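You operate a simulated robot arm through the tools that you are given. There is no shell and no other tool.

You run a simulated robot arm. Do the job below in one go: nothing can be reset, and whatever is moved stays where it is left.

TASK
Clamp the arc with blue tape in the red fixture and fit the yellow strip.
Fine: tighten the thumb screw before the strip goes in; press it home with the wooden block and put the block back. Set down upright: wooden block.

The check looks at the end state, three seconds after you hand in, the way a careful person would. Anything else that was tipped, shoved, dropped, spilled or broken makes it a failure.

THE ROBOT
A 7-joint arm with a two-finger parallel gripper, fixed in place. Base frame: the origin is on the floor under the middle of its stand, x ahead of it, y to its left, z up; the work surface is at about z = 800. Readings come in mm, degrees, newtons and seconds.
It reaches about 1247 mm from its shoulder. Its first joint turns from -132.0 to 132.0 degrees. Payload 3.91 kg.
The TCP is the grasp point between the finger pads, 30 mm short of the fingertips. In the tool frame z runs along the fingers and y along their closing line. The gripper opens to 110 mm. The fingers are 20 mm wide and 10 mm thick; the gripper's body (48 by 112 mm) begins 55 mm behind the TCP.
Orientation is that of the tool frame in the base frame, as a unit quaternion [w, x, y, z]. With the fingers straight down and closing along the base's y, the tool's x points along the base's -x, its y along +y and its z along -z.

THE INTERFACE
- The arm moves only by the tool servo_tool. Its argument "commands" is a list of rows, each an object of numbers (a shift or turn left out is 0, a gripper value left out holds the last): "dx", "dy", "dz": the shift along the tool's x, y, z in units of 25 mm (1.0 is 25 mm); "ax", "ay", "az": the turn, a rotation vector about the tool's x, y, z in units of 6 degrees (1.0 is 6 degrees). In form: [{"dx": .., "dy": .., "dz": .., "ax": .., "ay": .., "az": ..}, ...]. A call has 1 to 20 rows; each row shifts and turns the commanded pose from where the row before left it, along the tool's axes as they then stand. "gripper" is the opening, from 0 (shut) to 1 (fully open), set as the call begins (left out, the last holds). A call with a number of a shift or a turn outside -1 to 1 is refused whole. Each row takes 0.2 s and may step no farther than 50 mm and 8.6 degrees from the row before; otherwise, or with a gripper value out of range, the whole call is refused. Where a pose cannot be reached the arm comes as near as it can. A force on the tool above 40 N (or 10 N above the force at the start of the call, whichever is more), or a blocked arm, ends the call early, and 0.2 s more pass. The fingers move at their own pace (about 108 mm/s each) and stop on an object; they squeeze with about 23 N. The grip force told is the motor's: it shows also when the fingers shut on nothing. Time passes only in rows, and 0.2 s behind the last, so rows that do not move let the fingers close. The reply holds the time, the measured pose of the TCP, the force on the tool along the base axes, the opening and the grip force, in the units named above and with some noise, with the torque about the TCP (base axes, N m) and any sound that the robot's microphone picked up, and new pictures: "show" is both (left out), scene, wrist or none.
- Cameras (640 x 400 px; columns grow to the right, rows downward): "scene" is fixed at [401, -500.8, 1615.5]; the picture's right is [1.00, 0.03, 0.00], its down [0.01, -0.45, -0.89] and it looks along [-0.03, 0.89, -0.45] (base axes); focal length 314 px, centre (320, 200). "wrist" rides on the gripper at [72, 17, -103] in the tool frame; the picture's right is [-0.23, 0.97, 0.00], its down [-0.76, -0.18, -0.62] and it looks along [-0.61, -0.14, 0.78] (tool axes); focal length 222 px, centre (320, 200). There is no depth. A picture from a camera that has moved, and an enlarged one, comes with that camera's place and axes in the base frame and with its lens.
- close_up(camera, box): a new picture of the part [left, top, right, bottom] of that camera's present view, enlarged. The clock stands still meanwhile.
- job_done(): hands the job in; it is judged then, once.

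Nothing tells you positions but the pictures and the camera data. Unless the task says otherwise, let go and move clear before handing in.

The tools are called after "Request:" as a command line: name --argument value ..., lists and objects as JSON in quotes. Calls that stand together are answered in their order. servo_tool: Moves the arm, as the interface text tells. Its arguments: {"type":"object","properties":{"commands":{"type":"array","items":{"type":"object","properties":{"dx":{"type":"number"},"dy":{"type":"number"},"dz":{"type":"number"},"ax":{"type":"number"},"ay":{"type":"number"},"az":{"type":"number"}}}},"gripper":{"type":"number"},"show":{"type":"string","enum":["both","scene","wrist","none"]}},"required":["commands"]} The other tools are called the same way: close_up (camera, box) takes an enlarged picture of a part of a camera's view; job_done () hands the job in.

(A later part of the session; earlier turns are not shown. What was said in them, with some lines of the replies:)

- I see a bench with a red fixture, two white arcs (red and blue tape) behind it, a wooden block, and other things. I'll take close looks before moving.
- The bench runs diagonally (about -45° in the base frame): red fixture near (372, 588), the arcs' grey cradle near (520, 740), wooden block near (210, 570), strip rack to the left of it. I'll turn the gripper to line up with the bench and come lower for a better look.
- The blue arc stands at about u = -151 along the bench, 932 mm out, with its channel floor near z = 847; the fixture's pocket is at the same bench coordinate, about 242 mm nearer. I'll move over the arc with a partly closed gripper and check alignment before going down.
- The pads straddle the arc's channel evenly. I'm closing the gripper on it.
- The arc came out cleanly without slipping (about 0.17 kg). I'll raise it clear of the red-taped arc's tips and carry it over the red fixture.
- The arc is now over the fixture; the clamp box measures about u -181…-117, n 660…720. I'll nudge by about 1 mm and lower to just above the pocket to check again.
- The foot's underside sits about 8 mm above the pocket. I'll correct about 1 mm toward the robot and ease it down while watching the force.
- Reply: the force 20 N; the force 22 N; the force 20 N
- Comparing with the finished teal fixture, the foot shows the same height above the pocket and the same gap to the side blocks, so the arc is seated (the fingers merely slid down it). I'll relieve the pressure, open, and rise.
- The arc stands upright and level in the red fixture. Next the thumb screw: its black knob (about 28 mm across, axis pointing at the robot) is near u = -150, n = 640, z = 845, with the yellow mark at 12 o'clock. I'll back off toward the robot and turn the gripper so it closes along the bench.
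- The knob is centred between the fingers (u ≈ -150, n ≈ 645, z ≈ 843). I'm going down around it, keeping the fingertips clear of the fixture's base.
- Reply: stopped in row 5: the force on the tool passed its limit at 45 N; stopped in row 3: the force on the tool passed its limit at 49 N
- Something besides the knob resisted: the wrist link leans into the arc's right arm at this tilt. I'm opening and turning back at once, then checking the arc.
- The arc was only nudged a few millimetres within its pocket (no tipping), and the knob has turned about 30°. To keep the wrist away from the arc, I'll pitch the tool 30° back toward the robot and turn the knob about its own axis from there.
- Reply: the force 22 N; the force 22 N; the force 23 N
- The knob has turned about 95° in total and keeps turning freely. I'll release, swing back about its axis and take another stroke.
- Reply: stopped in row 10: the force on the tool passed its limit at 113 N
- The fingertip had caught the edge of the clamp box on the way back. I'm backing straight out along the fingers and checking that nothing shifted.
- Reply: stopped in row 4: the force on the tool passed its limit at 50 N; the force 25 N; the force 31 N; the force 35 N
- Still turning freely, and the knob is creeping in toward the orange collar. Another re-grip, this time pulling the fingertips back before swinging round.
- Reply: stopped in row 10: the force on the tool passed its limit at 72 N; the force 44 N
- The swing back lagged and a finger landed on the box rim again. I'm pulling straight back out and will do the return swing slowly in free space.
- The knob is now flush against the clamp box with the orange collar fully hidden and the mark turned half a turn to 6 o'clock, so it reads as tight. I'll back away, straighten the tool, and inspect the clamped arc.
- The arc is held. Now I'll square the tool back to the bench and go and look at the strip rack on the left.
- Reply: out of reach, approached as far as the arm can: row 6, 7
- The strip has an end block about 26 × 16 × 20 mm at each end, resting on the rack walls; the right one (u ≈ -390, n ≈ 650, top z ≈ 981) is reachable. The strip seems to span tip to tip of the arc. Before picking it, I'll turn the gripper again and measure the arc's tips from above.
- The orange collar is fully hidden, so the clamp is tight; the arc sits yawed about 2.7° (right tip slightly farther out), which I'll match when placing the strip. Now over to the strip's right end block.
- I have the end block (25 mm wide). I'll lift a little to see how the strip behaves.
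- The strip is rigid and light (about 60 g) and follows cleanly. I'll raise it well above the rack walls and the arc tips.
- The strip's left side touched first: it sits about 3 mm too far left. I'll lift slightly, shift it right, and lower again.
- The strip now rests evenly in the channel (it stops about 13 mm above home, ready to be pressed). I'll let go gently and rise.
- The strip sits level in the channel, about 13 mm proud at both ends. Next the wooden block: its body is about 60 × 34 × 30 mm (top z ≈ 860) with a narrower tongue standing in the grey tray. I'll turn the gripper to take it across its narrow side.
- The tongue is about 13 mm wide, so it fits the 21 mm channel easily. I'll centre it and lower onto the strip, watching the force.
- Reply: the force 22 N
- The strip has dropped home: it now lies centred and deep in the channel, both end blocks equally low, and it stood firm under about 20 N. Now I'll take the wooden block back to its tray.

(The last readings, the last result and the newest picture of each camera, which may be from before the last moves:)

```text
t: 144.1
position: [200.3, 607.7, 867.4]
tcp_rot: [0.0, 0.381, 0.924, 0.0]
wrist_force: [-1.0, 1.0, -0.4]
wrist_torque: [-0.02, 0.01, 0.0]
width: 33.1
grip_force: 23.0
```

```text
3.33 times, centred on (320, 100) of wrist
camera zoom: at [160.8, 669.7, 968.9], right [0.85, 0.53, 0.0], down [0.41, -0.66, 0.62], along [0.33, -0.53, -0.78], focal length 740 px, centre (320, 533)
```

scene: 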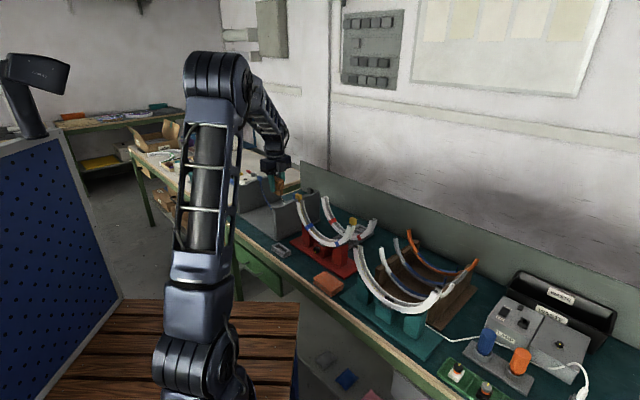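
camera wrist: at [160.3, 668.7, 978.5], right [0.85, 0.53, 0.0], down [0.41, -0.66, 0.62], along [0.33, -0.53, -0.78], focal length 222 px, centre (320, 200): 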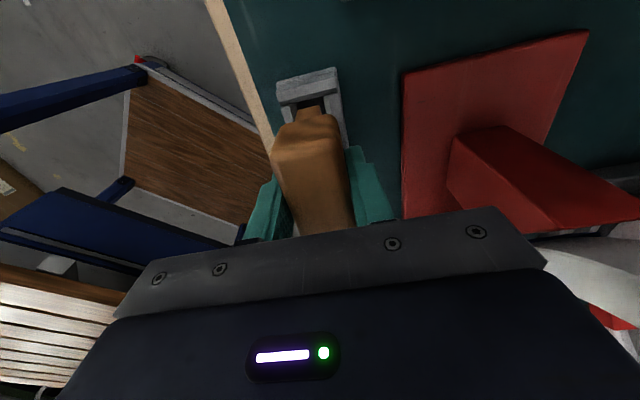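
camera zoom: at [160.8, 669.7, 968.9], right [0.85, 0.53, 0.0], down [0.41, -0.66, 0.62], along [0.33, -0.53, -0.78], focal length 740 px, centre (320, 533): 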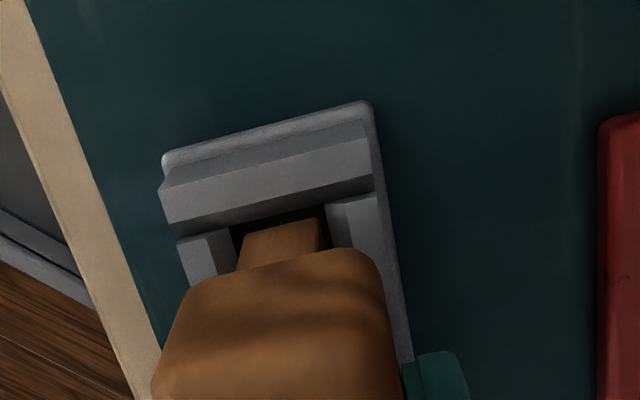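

Request:
servo_tool --commands '[{"dz": 0.12}, {"dz": 0.12}, {"dz": 0.08}, {}]' --show "none"

Request:
close_up --camera "wrist" --box '[240, 40, 400, 160]'

Request:
close_up --camera "scene" --box '[262, 215, 312, 260]'

```text
t: 144.7
position: [200.8, 606.5, 865.5]
tcp_rot: [-0.001, 0.383, 0.924, 0.002]
wrist_force: [-1.1, -20.1, 14.6]
wrist_torque: [3.51, 0.44, 0.75]
width: 33.7
grip_force: 23.1
stopped in row 3: the force on the tool passed its limit at 46 N (the readings are from after the stop); the commanded pose is now the measured one
```

```text
3.33 times, centred on (320, 100) of wrist
camera zoom: at [160.9, 669.8, 967.3], right [0.85, 0.53, 0.0], down [0.41, -0.67, 0.62], along [0.33, -0.53, -0.78], focal length 740 px, centre (320, 533)
```

zoom: 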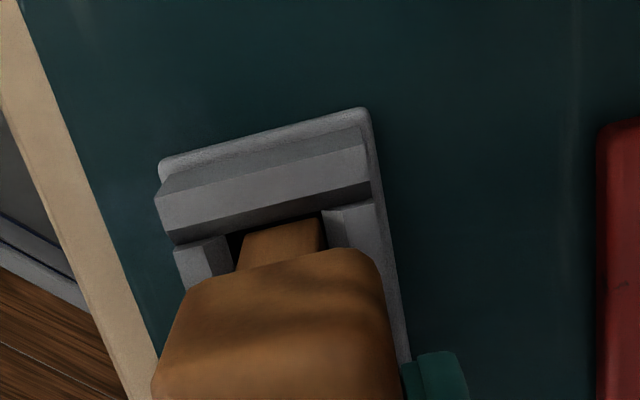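

```text
8.89 times, centred on (287, 238) of scene
camera zoom: at [401.0, -500.8, 1615.5], right [1.0, 0.03, 0.0], down [0.01, -0.45, -0.89], along [-0.03, 0.89, -0.45], focal length 2790 px, centre (613, -133)
```

zoom: 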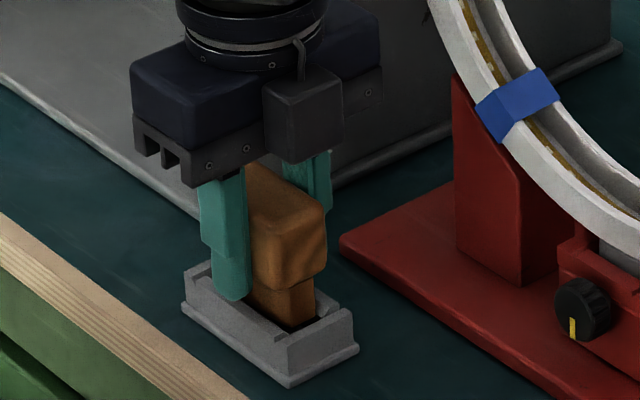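

The wrist camera housing brushed the corner of the strip rack. I'll ease up, move a little away from it, and check the rack.

Request:
servo_tool --commands '[{"dz": -0.3, "dy": -0.05, "dx": -0.03}, {"dz": -0.3}, {}]' --show "scene"

Request:
close_up --camera "scene" --box '[240, 160, 330, 250]'

Request:
close_up --camera "wrist" --box '[240, 40, 400, 160]'

```text
t: 145.5
position: [199.7, 606.0, 878.3]
tcp_rot: [-0.001, 0.383, 0.924, 0.002]
wrist_force: [0.1, -0.9, -1.2]
wrist_torque: [-0.02, 0.02, 0.02]
width: 33.5
grip_force: 22.9
```

scene: 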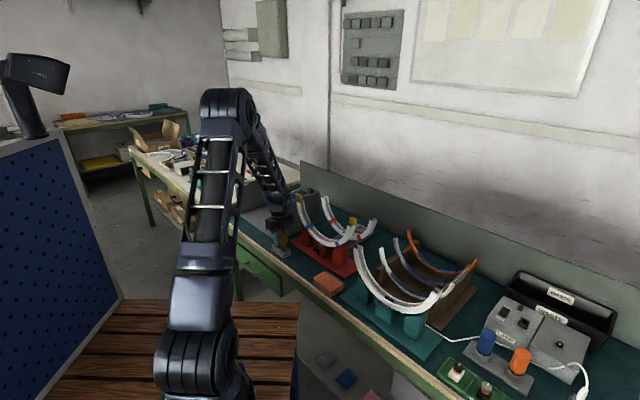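

```text
4.44 times, centred on (285, 205) of scene
camera zoom: at [401.0, -500.8, 1615.5], right [1.0, 0.03, 0.0], down [0.01, -0.45, -0.89], along [-0.03, 0.89, -0.45], focal length 1395 px, centre (476, 178)
```

zoom: 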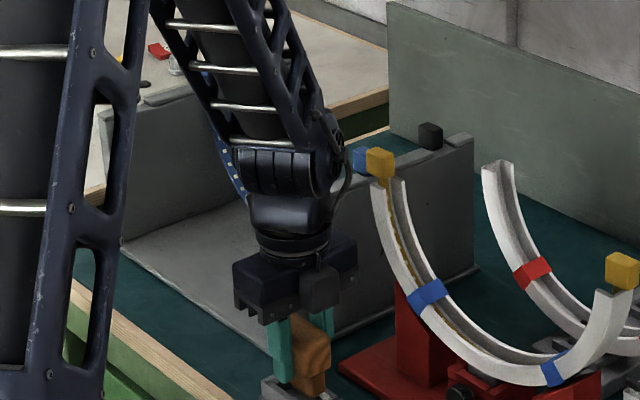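

```text
3.33 times, centred on (320, 100) of wrist
camera zoom: at [160.7, 668.8, 981.2], right [0.85, 0.53, 0.0], down [0.41, -0.67, 0.62], along [0.33, -0.53, -0.78], focal length 740 px, centre (320, 533)
```

zoom: 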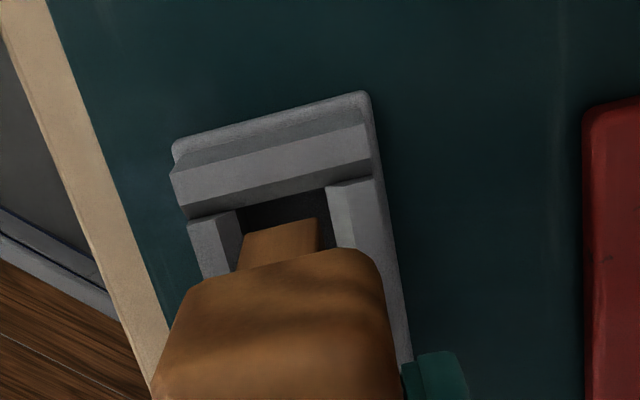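

Request:
servo_tool --commands '[{"dx": -0.1, "dy": 0.01}, {"dz": 0.25}, {"dz": 0.15}, {}]' --show "none"

Request:
close_up --camera "wrist" --box '[240, 40, 400, 160]'

Request:
close_up --camera "scene" --box '[262, 195, 322, 260]'

```text
t: 146.5
position: [202.9, 605.6, 868.4]
tcp_rot: [-0.001, 0.383, 0.924, 0.001]
wrist_force: [0.3, 0.0, -0.3]
wrist_torque: [-0.01, -0.01, 0.0]
width: 33.5
grip_force: 23.0
```

```text
3.33 times, centred on (320, 100) of wrist
camera zoom: at [162.5, 667.4, 971.1], right [0.85, 0.53, 0.0], down [0.41, -0.67, 0.62], along [0.33, -0.53, -0.78], focal length 740 px, centre (320, 533)
```

zoom: 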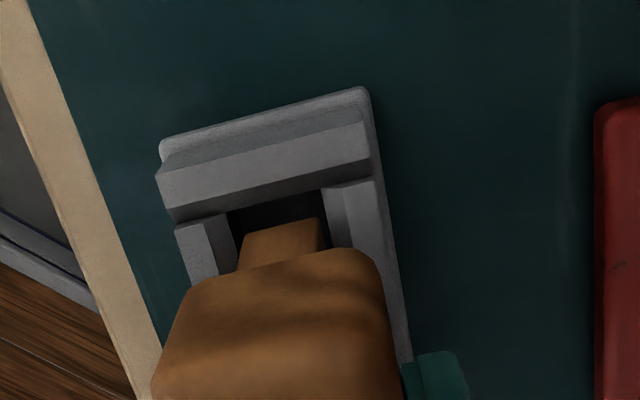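

```text
6.15 times, centred on (292, 228) of scene
camera zoom: at [401.0, -500.8, 1615.5], right [1.0, 0.03, 0.0], down [0.01, -0.45, -0.89], along [-0.03, 0.89, -0.45], focal length 1932 px, centre (492, 31)
```

zoom: 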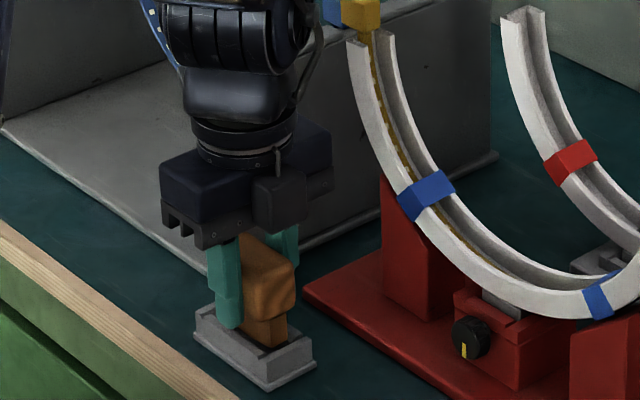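

Request:
servo_tool --commands '[{"dz": 0.08}, {"dz": 0.08}, {}]' --show "none"

```text
t: 147.3
position: [202.5, 605.3, 862.3]
tcp_rot: [-0.001, 0.382, 0.924, 0.002]
wrist_force: [-0.1, -0.5, -0.5]
wrist_torque: [0.02, 0.0, -0.02]
width: 33.4
grip_force: 23.0
```

Request:
servo_tool --commands '[{"dz": 0.08}, {"dz": 0.08}, {}]' --show "none"

Request:
close_up --camera "scene" --box '[262, 215, 312, 260]'

Request:
close_up --camera "wrist" --box '[240, 40, 400, 160]'

```text
t: 148.1
position: [203.3, 604.0, 861.4]
tcp_rot: [0.0, 0.383, 0.924, 0.003]
wrist_force: [0.5, -5.0, 11.1]
wrist_torque: [1.54, 0.58, 0.07]
width: 33.5
grip_force: 23.5
```

```text
8.89 times, centred on (287, 238) of scene
camera zoom: at [401.0, -500.8, 1615.5], right [1.0, 0.03, 0.0], down [0.01, -0.45, -0.89], along [-0.03, 0.89, -0.45], focal length 2790 px, centre (613, -133)
```

zoom: 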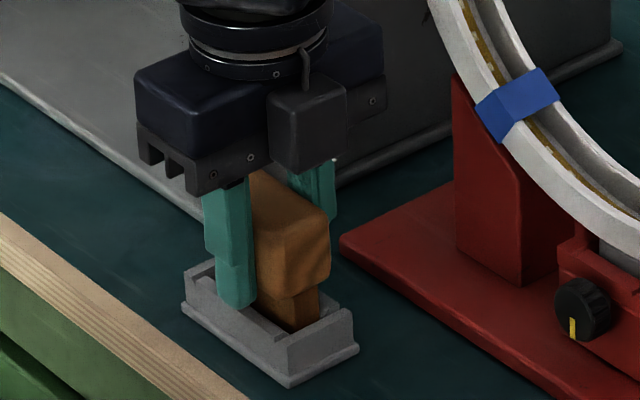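

```text
3.33 times, centred on (320, 100) of wrist
camera zoom: at [163.0, 667.7, 963.9], right [0.85, 0.53, 0.0], down [0.41, -0.67, 0.62], along [0.33, -0.53, -0.78], focal length 740 px, centre (320, 533)
```

zoom: 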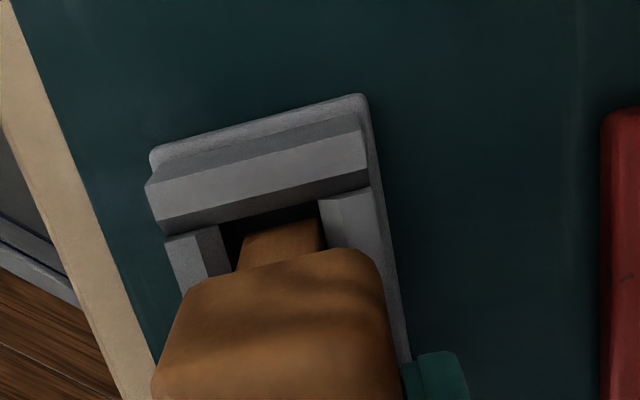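

Request:
servo_tool --commands '[{"dz": -0.15}, {"dy": -0.09}, {"dz": 0.1}, {}]' --show "none"

Request:
close_up --camera "wrist" --box '[240, 40, 400, 160]'

```text
t: 149.1
position: [200.9, 604.0, 862.3]
tcp_rot: [-0.002, 0.382, 0.924, 0.001]
wrist_force: [0.2, -1.0, -1.1]
wrist_torque: [-0.02, 0.02, -0.02]
width: 33.3
grip_force: 23.5
```

```text
3.33 times, centred on (320, 100) of wrist
camera zoom: at [160.4, 666.4, 963.8], right [0.85, 0.53, 0.0], down [0.41, -0.67, 0.62], along [0.33, -0.53, -0.78], focal length 740 px, centre (320, 533)
```

zoom: 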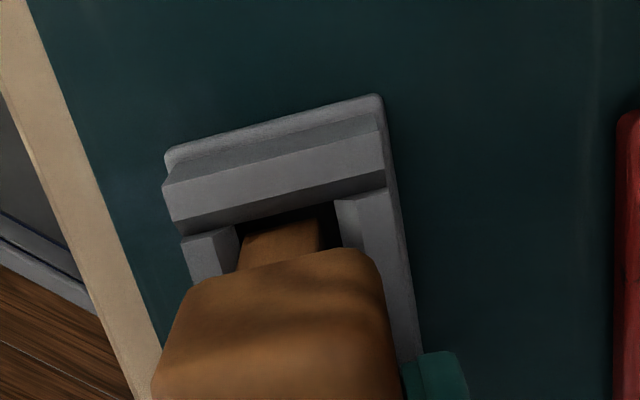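

Request:
servo_tool --commands '[{"dz": 0.08}, {"dz": 0.06}, {}]' --show "none"

```text
t: 149.9
position: [201.0, 604.2, 857.7]
tcp_rot: [-0.001, 0.382, 0.924, 0.002]
wrist_force: [0.1, -0.5, -1.3]
wrist_torque: [0.01, -0.01, 0.0]
width: 33.1
grip_force: 23.5
```

Request:
servo_tool --commands '[{"dz": 0.06}, {"dz": 0.06}, {}]' --show "none"

Request:
close_up --camera "scene" --box '[262, 215, 312, 260]'

Request:
close_up --camera "wrist" --box '[240, 40, 400, 160]'

```text
t: 150.7
position: [200.5, 603.4, 855.4]
tcp_rot: [-0.001, 0.383, 0.924, 0.002]
wrist_force: [1.2, -0.5, -1.0]
wrist_torque: [0.01, -0.01, 0.01]
width: 33.6
grip_force: 22.7
```

```text
8.89 times, centred on (287, 238) of scene
camera zoom: at [401.0, -500.8, 1615.5], right [1.0, 0.03, 0.0], down [0.01, -0.45, -0.89], along [-0.03, 0.89, -0.45], focal length 2790 px, centre (613, -133)
```

zoom: 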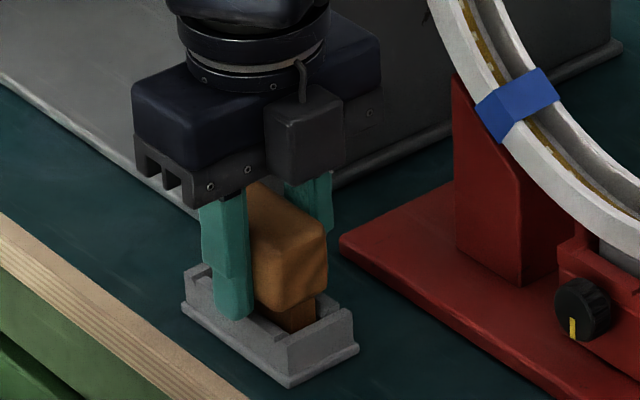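

```text
3.33 times, centred on (320, 100) of wrist
camera zoom: at [161.5, 666.5, 958.2], right [0.85, 0.53, 0.0], down [0.41, -0.67, 0.62], along [0.33, -0.53, -0.78], focal length 740 px, centre (320, 533)
```

zoom: 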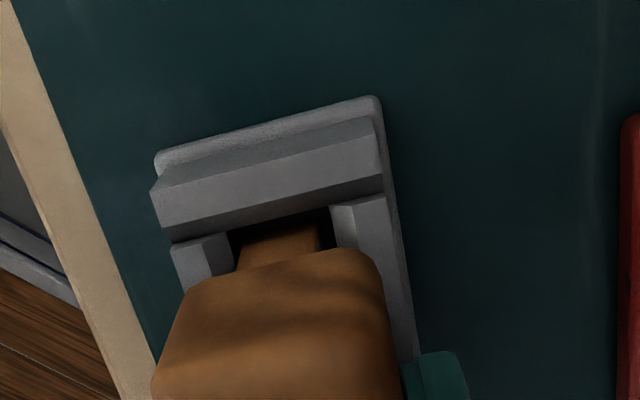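

Request:
servo_tool --commands '[{"dz": 0.06}, {}]' --show "none"

```text
t: 151.3
position: [201.0, 603.6, 854.5]
tcp_rot: [-0.001, 0.383, 0.924, 0.002]
wrist_force: [-2.2, -5.9, 15.3]
wrist_torque: [-0.48, 0.1, 0.06]
width: 33.6
grip_force: 23.0
```

The block has touched the tray floor. I'll relax the pressure and let go.

Request:
servo_tool --commands '[{"dz": -0.04}, {}]' --show "none"

Request:
servo_tool --commands '[{}, {}, {}]' --gripper 0.5 --show "wrist"

Request:
close_up --camera "scene" --box '[262, 215, 312, 260]'

Request:
close_up --camera "wrist" --box '[240, 40, 400, 200]'

```text
t: 151.9
position: [202.0, 603.4, 853.4]
tcp_rot: [-0.001, 0.384, 0.923, 0.002]
wrist_force: [-0.9, -1.4, 9.7]
wrist_torque: [-0.25, 0.09, -0.06]
width: 33.8
grip_force: 23.2
```

```text
t: 152.7
position: [201.9, 603.5, 854.4]
tcp_rot: [-0.001, 0.382, 0.924, 0.001]
wrist_force: [-2.0, -2.7, -1.6]
wrist_torque: [0.21, -0.26, 0.32]
width: 55.2
grip_force: 0.1
camera wrist: at [161.5, 666.4, 957.1], right [0.85, 0.53, 0.0], down [0.41, -0.67, 0.62], along [0.33, -0.53, -0.78], focal length 222 px, centre (320, 200)
```

wrist: 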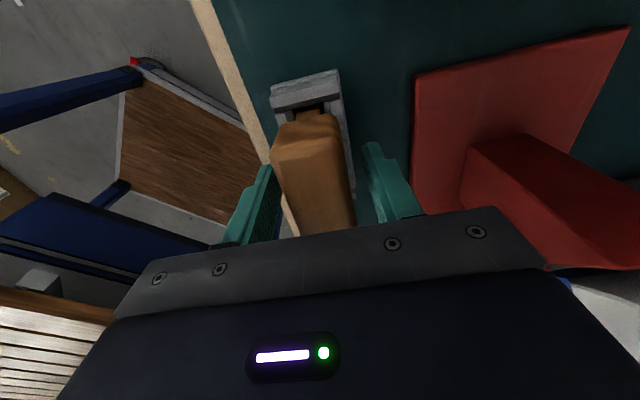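

```text
8.89 times, centred on (287, 238) of scene
camera zoom: at [401.0, -500.8, 1615.5], right [1.0, 0.03, 0.0], down [0.01, -0.45, -0.89], along [-0.03, 0.89, -0.45], focal length 2790 px, centre (613, -133)
```

zoom: 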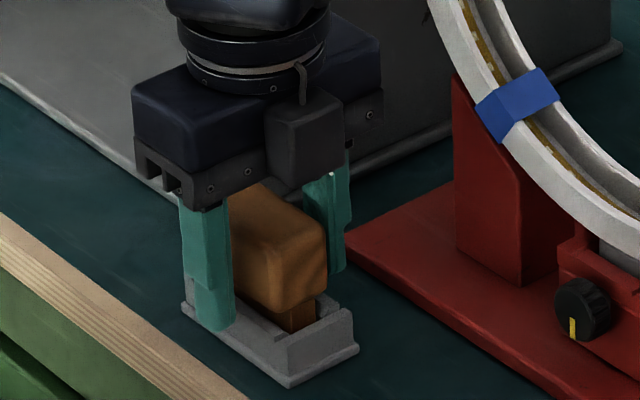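

```text
2.50 times, centred on (320, 120) of wrist
camera zoom: at [161.5, 666.4, 957.1], right [0.85, 0.53, 0.0], down [0.41, -0.67, 0.62], along [0.33, -0.53, -0.78], focal length 555 px, centre (320, 400)
```

zoom: 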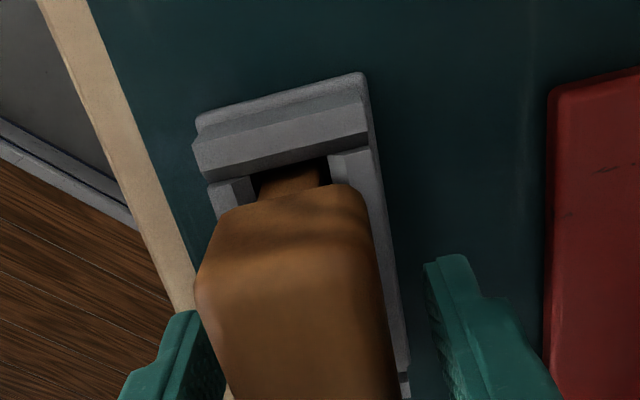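

Request:
servo_tool --commands '[{"dy": -0.12}, {"dz": -0.3}, {"dz": -0.8}, {"dz": -1}, {"dz": -1}, {"dz": -1}, {"dz": -1}, {}]' --show "both"

Request:
close_up --camera "scene" --box '[262, 215, 312, 260]'

Request:
close_up --camera "wrist" --box '[240, 20, 440, 200]'

```text
t: 154.5
position: [199.4, 601.3, 984.7]
tcp_rot: [-0.001, 0.382, 0.924, 0.001]
wrist_force: [0.1, 0.8, -0.3]
wrist_torque: [0.01, 0.0, 0.0]
width: 55.1
grip_force: 0.1
camera wrist: at [158.6, 663.7, 1086.7], right [0.85, 0.53, 0.0], down [0.41, -0.67, 0.62], along [0.33, -0.53, -0.78], focal length 222 px, centre (320, 200)
```

scene: 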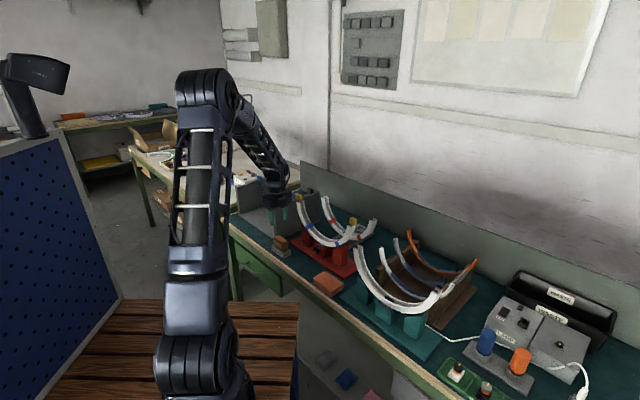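
wrist: 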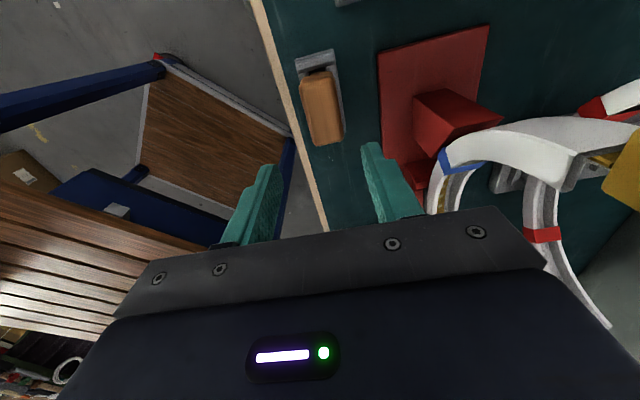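

```text
8.89 times, centred on (287, 238) of scene
camera zoom: at [401.0, -500.8, 1615.5], right [1.0, 0.03, 0.0], down [0.01, -0.45, -0.89], along [-0.03, 0.89, -0.45], focal length 2790 px, centre (613, -133)
```

zoom: 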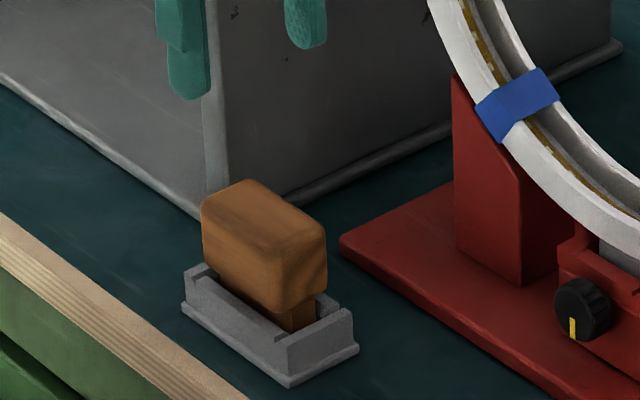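

```text
2.22 times, centred on (340, 110) of wrist
camera zoom: at [158.6, 663.7, 1086.7], right [0.85, 0.53, 0.0], down [0.41, -0.67, 0.62], along [0.33, -0.53, -0.78], focal length 494 px, centre (276, 400)
```

zoom: 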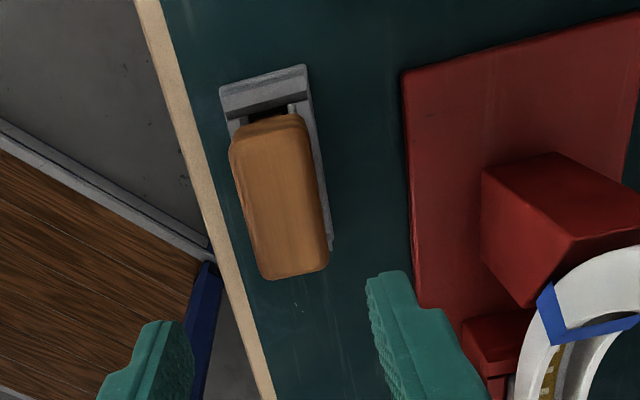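

The wooden block stands upright in its tray again. I'll move clear and compare the whole bench with the start.

Request:
servo_tool --commands '[{"dz": -1}, {"dz": -1}, {"dz": -1}, {"dz": -1}, {"dy": -1}, {"dy": -1}, {"dy": -1}, {"dy": -1}, {"dy": -1}, {"dy": -1}, {"dz": -1}, {"dz": -1}, {}]' --show "scene"

Request:
close_up --camera "scene" --box '[230, 160, 400, 270]'

Request:
close_up --camera "scene" --box '[300, 220, 500, 370]'

Request:
close_up --camera "scene" --box '[290, 190, 370, 260]'

```text
t: 157.3
position: [93.8, 494.0, 1132.5]
tcp_rot: [-0.002, 0.383, 0.924, 0.002]
wrist_force: [0.2, -0.2, 0.3]
wrist_torque: [-0.01, 0.01, -0.01]
width: 55.0
grip_force: 0.2
```

scene: 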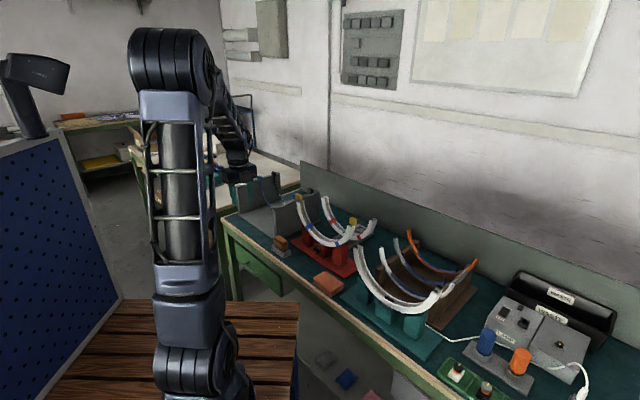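

```text
3.64 times, centred on (315, 215) of scene
camera zoom: at [401.0, -500.8, 1615.5], right [1.0, 0.03, 0.0], down [0.01, -0.45, -0.89], along [-0.03, 0.89, -0.45], focal length 1142 px, centre (338, 146)
```

zoom: 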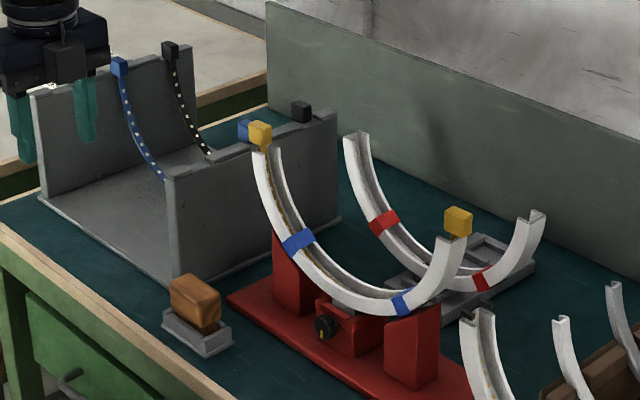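

```text
2.67 times, centred on (400, 295) of scene
camera zoom: at [401.0, -500.8, 1615.5], right [1.0, 0.03, 0.0], down [0.01, -0.45, -0.89], along [-0.03, 0.89, -0.45], focal length 837 px, centre (107, -53)
```

zoom: 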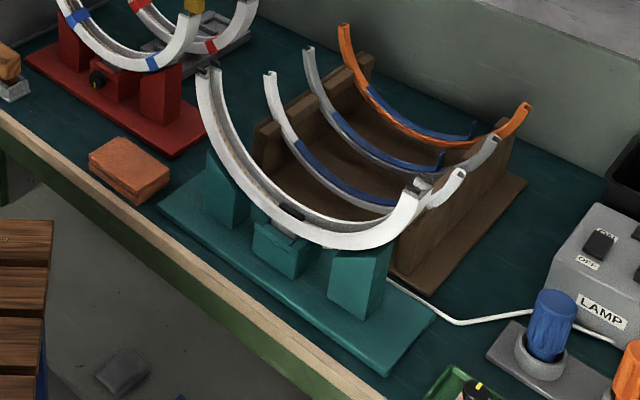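

```text
5.71 times, centred on (330, 225) of scene
camera zoom: at [401.0, -500.8, 1615.5], right [1.0, 0.03, 0.0], down [0.01, -0.45, -0.89], along [-0.03, 0.89, -0.45], focal length 1794 px, centre (263, 57)
```

zoom: 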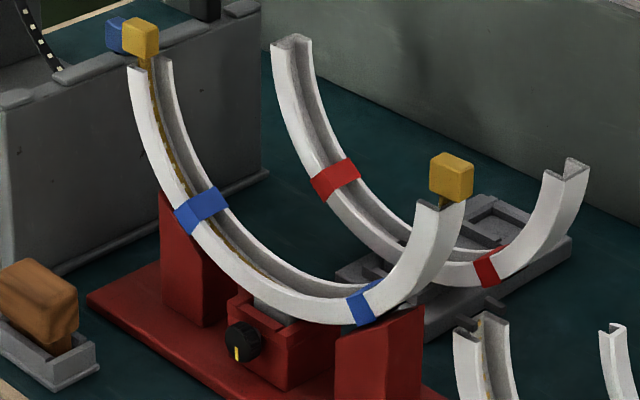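

The rack and everything else match the start. To be sure the strip is truly home, I'll take two parallax views of the channel from either side with the empty gripper.

Request:
servo_tool --commands '[{"dx": -0.93, "dy": 0.91}, {"dx": -0.93, "dy": 0.91}, {"dx": -0.93, "dy": 0.91}, {"dx": -0.93, "dy": 0.91}, {"dx": -0.93, "dy": 0.91}, {"dx": -0.93, "dy": 0.91}, {"dx": -0.93, "dy": 0.91}, {"dx": -0.93, "dy": 0.91}, {"dz": 1}, {"dz": 1}, {"dz": 1}, {"dz": 1}, {"dz": 1}, {}, {}]' --show "wrist"

Request:
close_up --camera "wrist" --box '[360, 0, 480, 100]'

```text
t: 160.5
position: [352.4, 490.6, 1006.5]
tcp_rot: [-0.001, 0.383, 0.924, 0.002]
wrist_force: [1.1, 0.0, 0.7]
wrist_torque: [-0.01, 0.01, -0.03]
width: 54.8
grip_force: 0.1
camera wrist: at [312.6, 553.6, 1110.0], right [0.85, 0.53, 0.0], down [0.41, -0.67, 0.62], along [0.33, -0.53, -0.78], focal length 222 px, centre (320, 200)
```

wrist: 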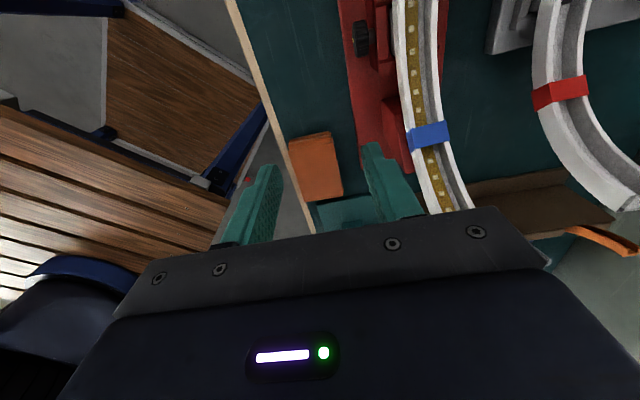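

```text
4.00 times, centred on (420, 50) of wrist
camera zoom: at [312.6, 553.6, 1110.0], right [0.85, 0.53, 0.0], down [0.41, -0.67, 0.62], along [0.33, -0.53, -0.78], focal length 888 px, centre (-80, 800)
```

zoom: 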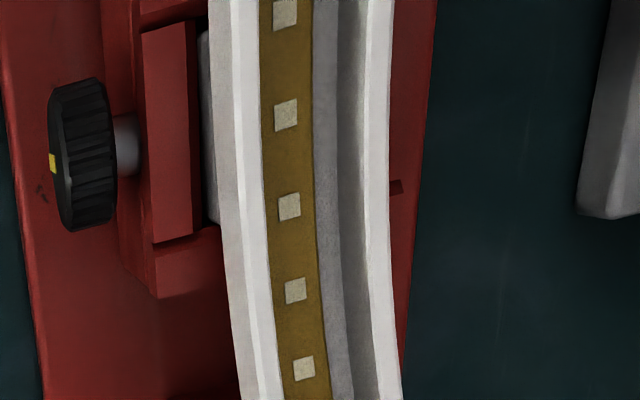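

The parallax view settles it: the strip's top lies about 3 mm above the channel floor and some 14 mm below the rims. It's fully home. The collar is still hidden on the thumb screw, and the wooden block is upright in its tray. I'll move the arm well clear and hand in.

Request:
servo_tool --commands '[{"dz": -1}, {"dz": -1}, {"dz": -1}, {"dz": -1}, {"dz": -1}, {"dz": -1}, {"dz": -1}, {"dy": -1}, {"dy": -1}, {"dy": -1}, {}, {}]' --show "scene"

Request:
close_up --camera "scene" --box '[230, 160, 400, 270]'

```text
t: 163.1
position: [301.7, 439.7, 1182.9]
tcp_rot: [-0.001, 0.383, 0.924, 0.001]
wrist_force: [0.6, 0.4, 0.2]
wrist_torque: [0.01, 0.01, -0.01]
width: 55.1
grip_force: 0.1
```

scene: 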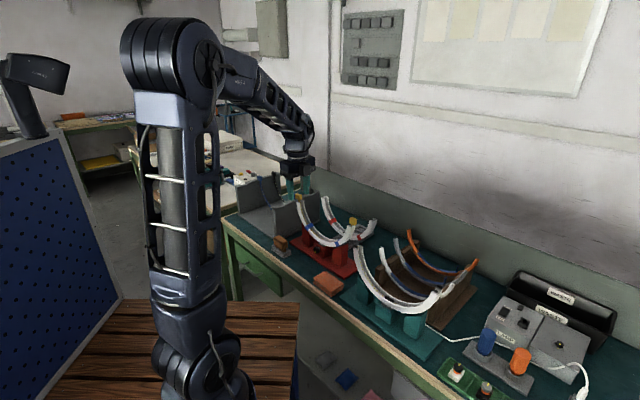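

```text
3.64 times, centred on (315, 215) of scene
camera zoom: at [401.0, -500.8, 1615.5], right [1.0, 0.03, 0.0], down [0.01, -0.45, -0.89], along [-0.03, 0.89, -0.45], focal length 1142 px, centre (338, 146)
```

zoom: 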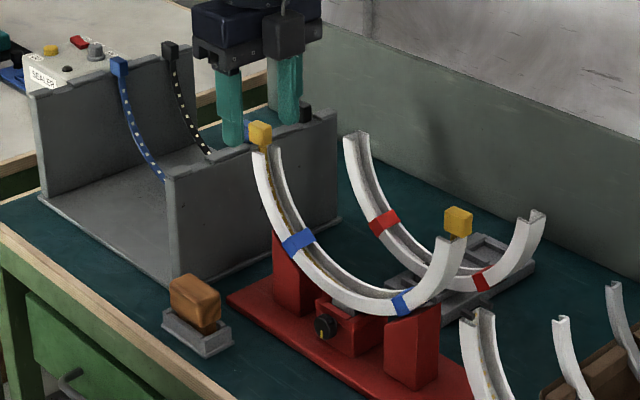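

The blue-taped arc is clamped in the red fixture and the yellow strip lies home in its channel. The wooden block is upright in its tray, nothing else looks disturbed, and the arm is clear, so I'm handing in.

Request:
job_done

```text
The job is handed in.
```

I clamped the blue-taped arc in the red fixture, tightened the thumb screw, fitted the yellow strip and pressed it home. The wooden block is back upright in its tray. The job is handed in, but I have no result from the check.

- **Arc:** its foot is in the fixture's pocket. The arc sits turned about 2.7°, with the right tip slightly farther from the robot, because the wrist knocked it while I was turning the screw. I matched the strip to that angle and did not loosen the clamp to straighten it.
- **Thumb screw:** tightened before the strip went in. The knob turned half a turn and the orange collar is no longer visible, which I took to mean it is tight.
- **Strip:** I pressed once at the centre with the block, up to about 20 N, when the block began slipping in the fingers. A check view from the front side afterwards put the strip on the channel floor, centred. Its end blocks stand about 6 mm above the arc tips, level on both sides.
- **Contacts:** besides the knock on the arc, the fingers caught the clamp box twice, with forces of 72 to 113 N. The camera housing also touched the strip rack while I was putting the block back. Comparing pictures afterwards, neither the fixture nor the rack had moved.
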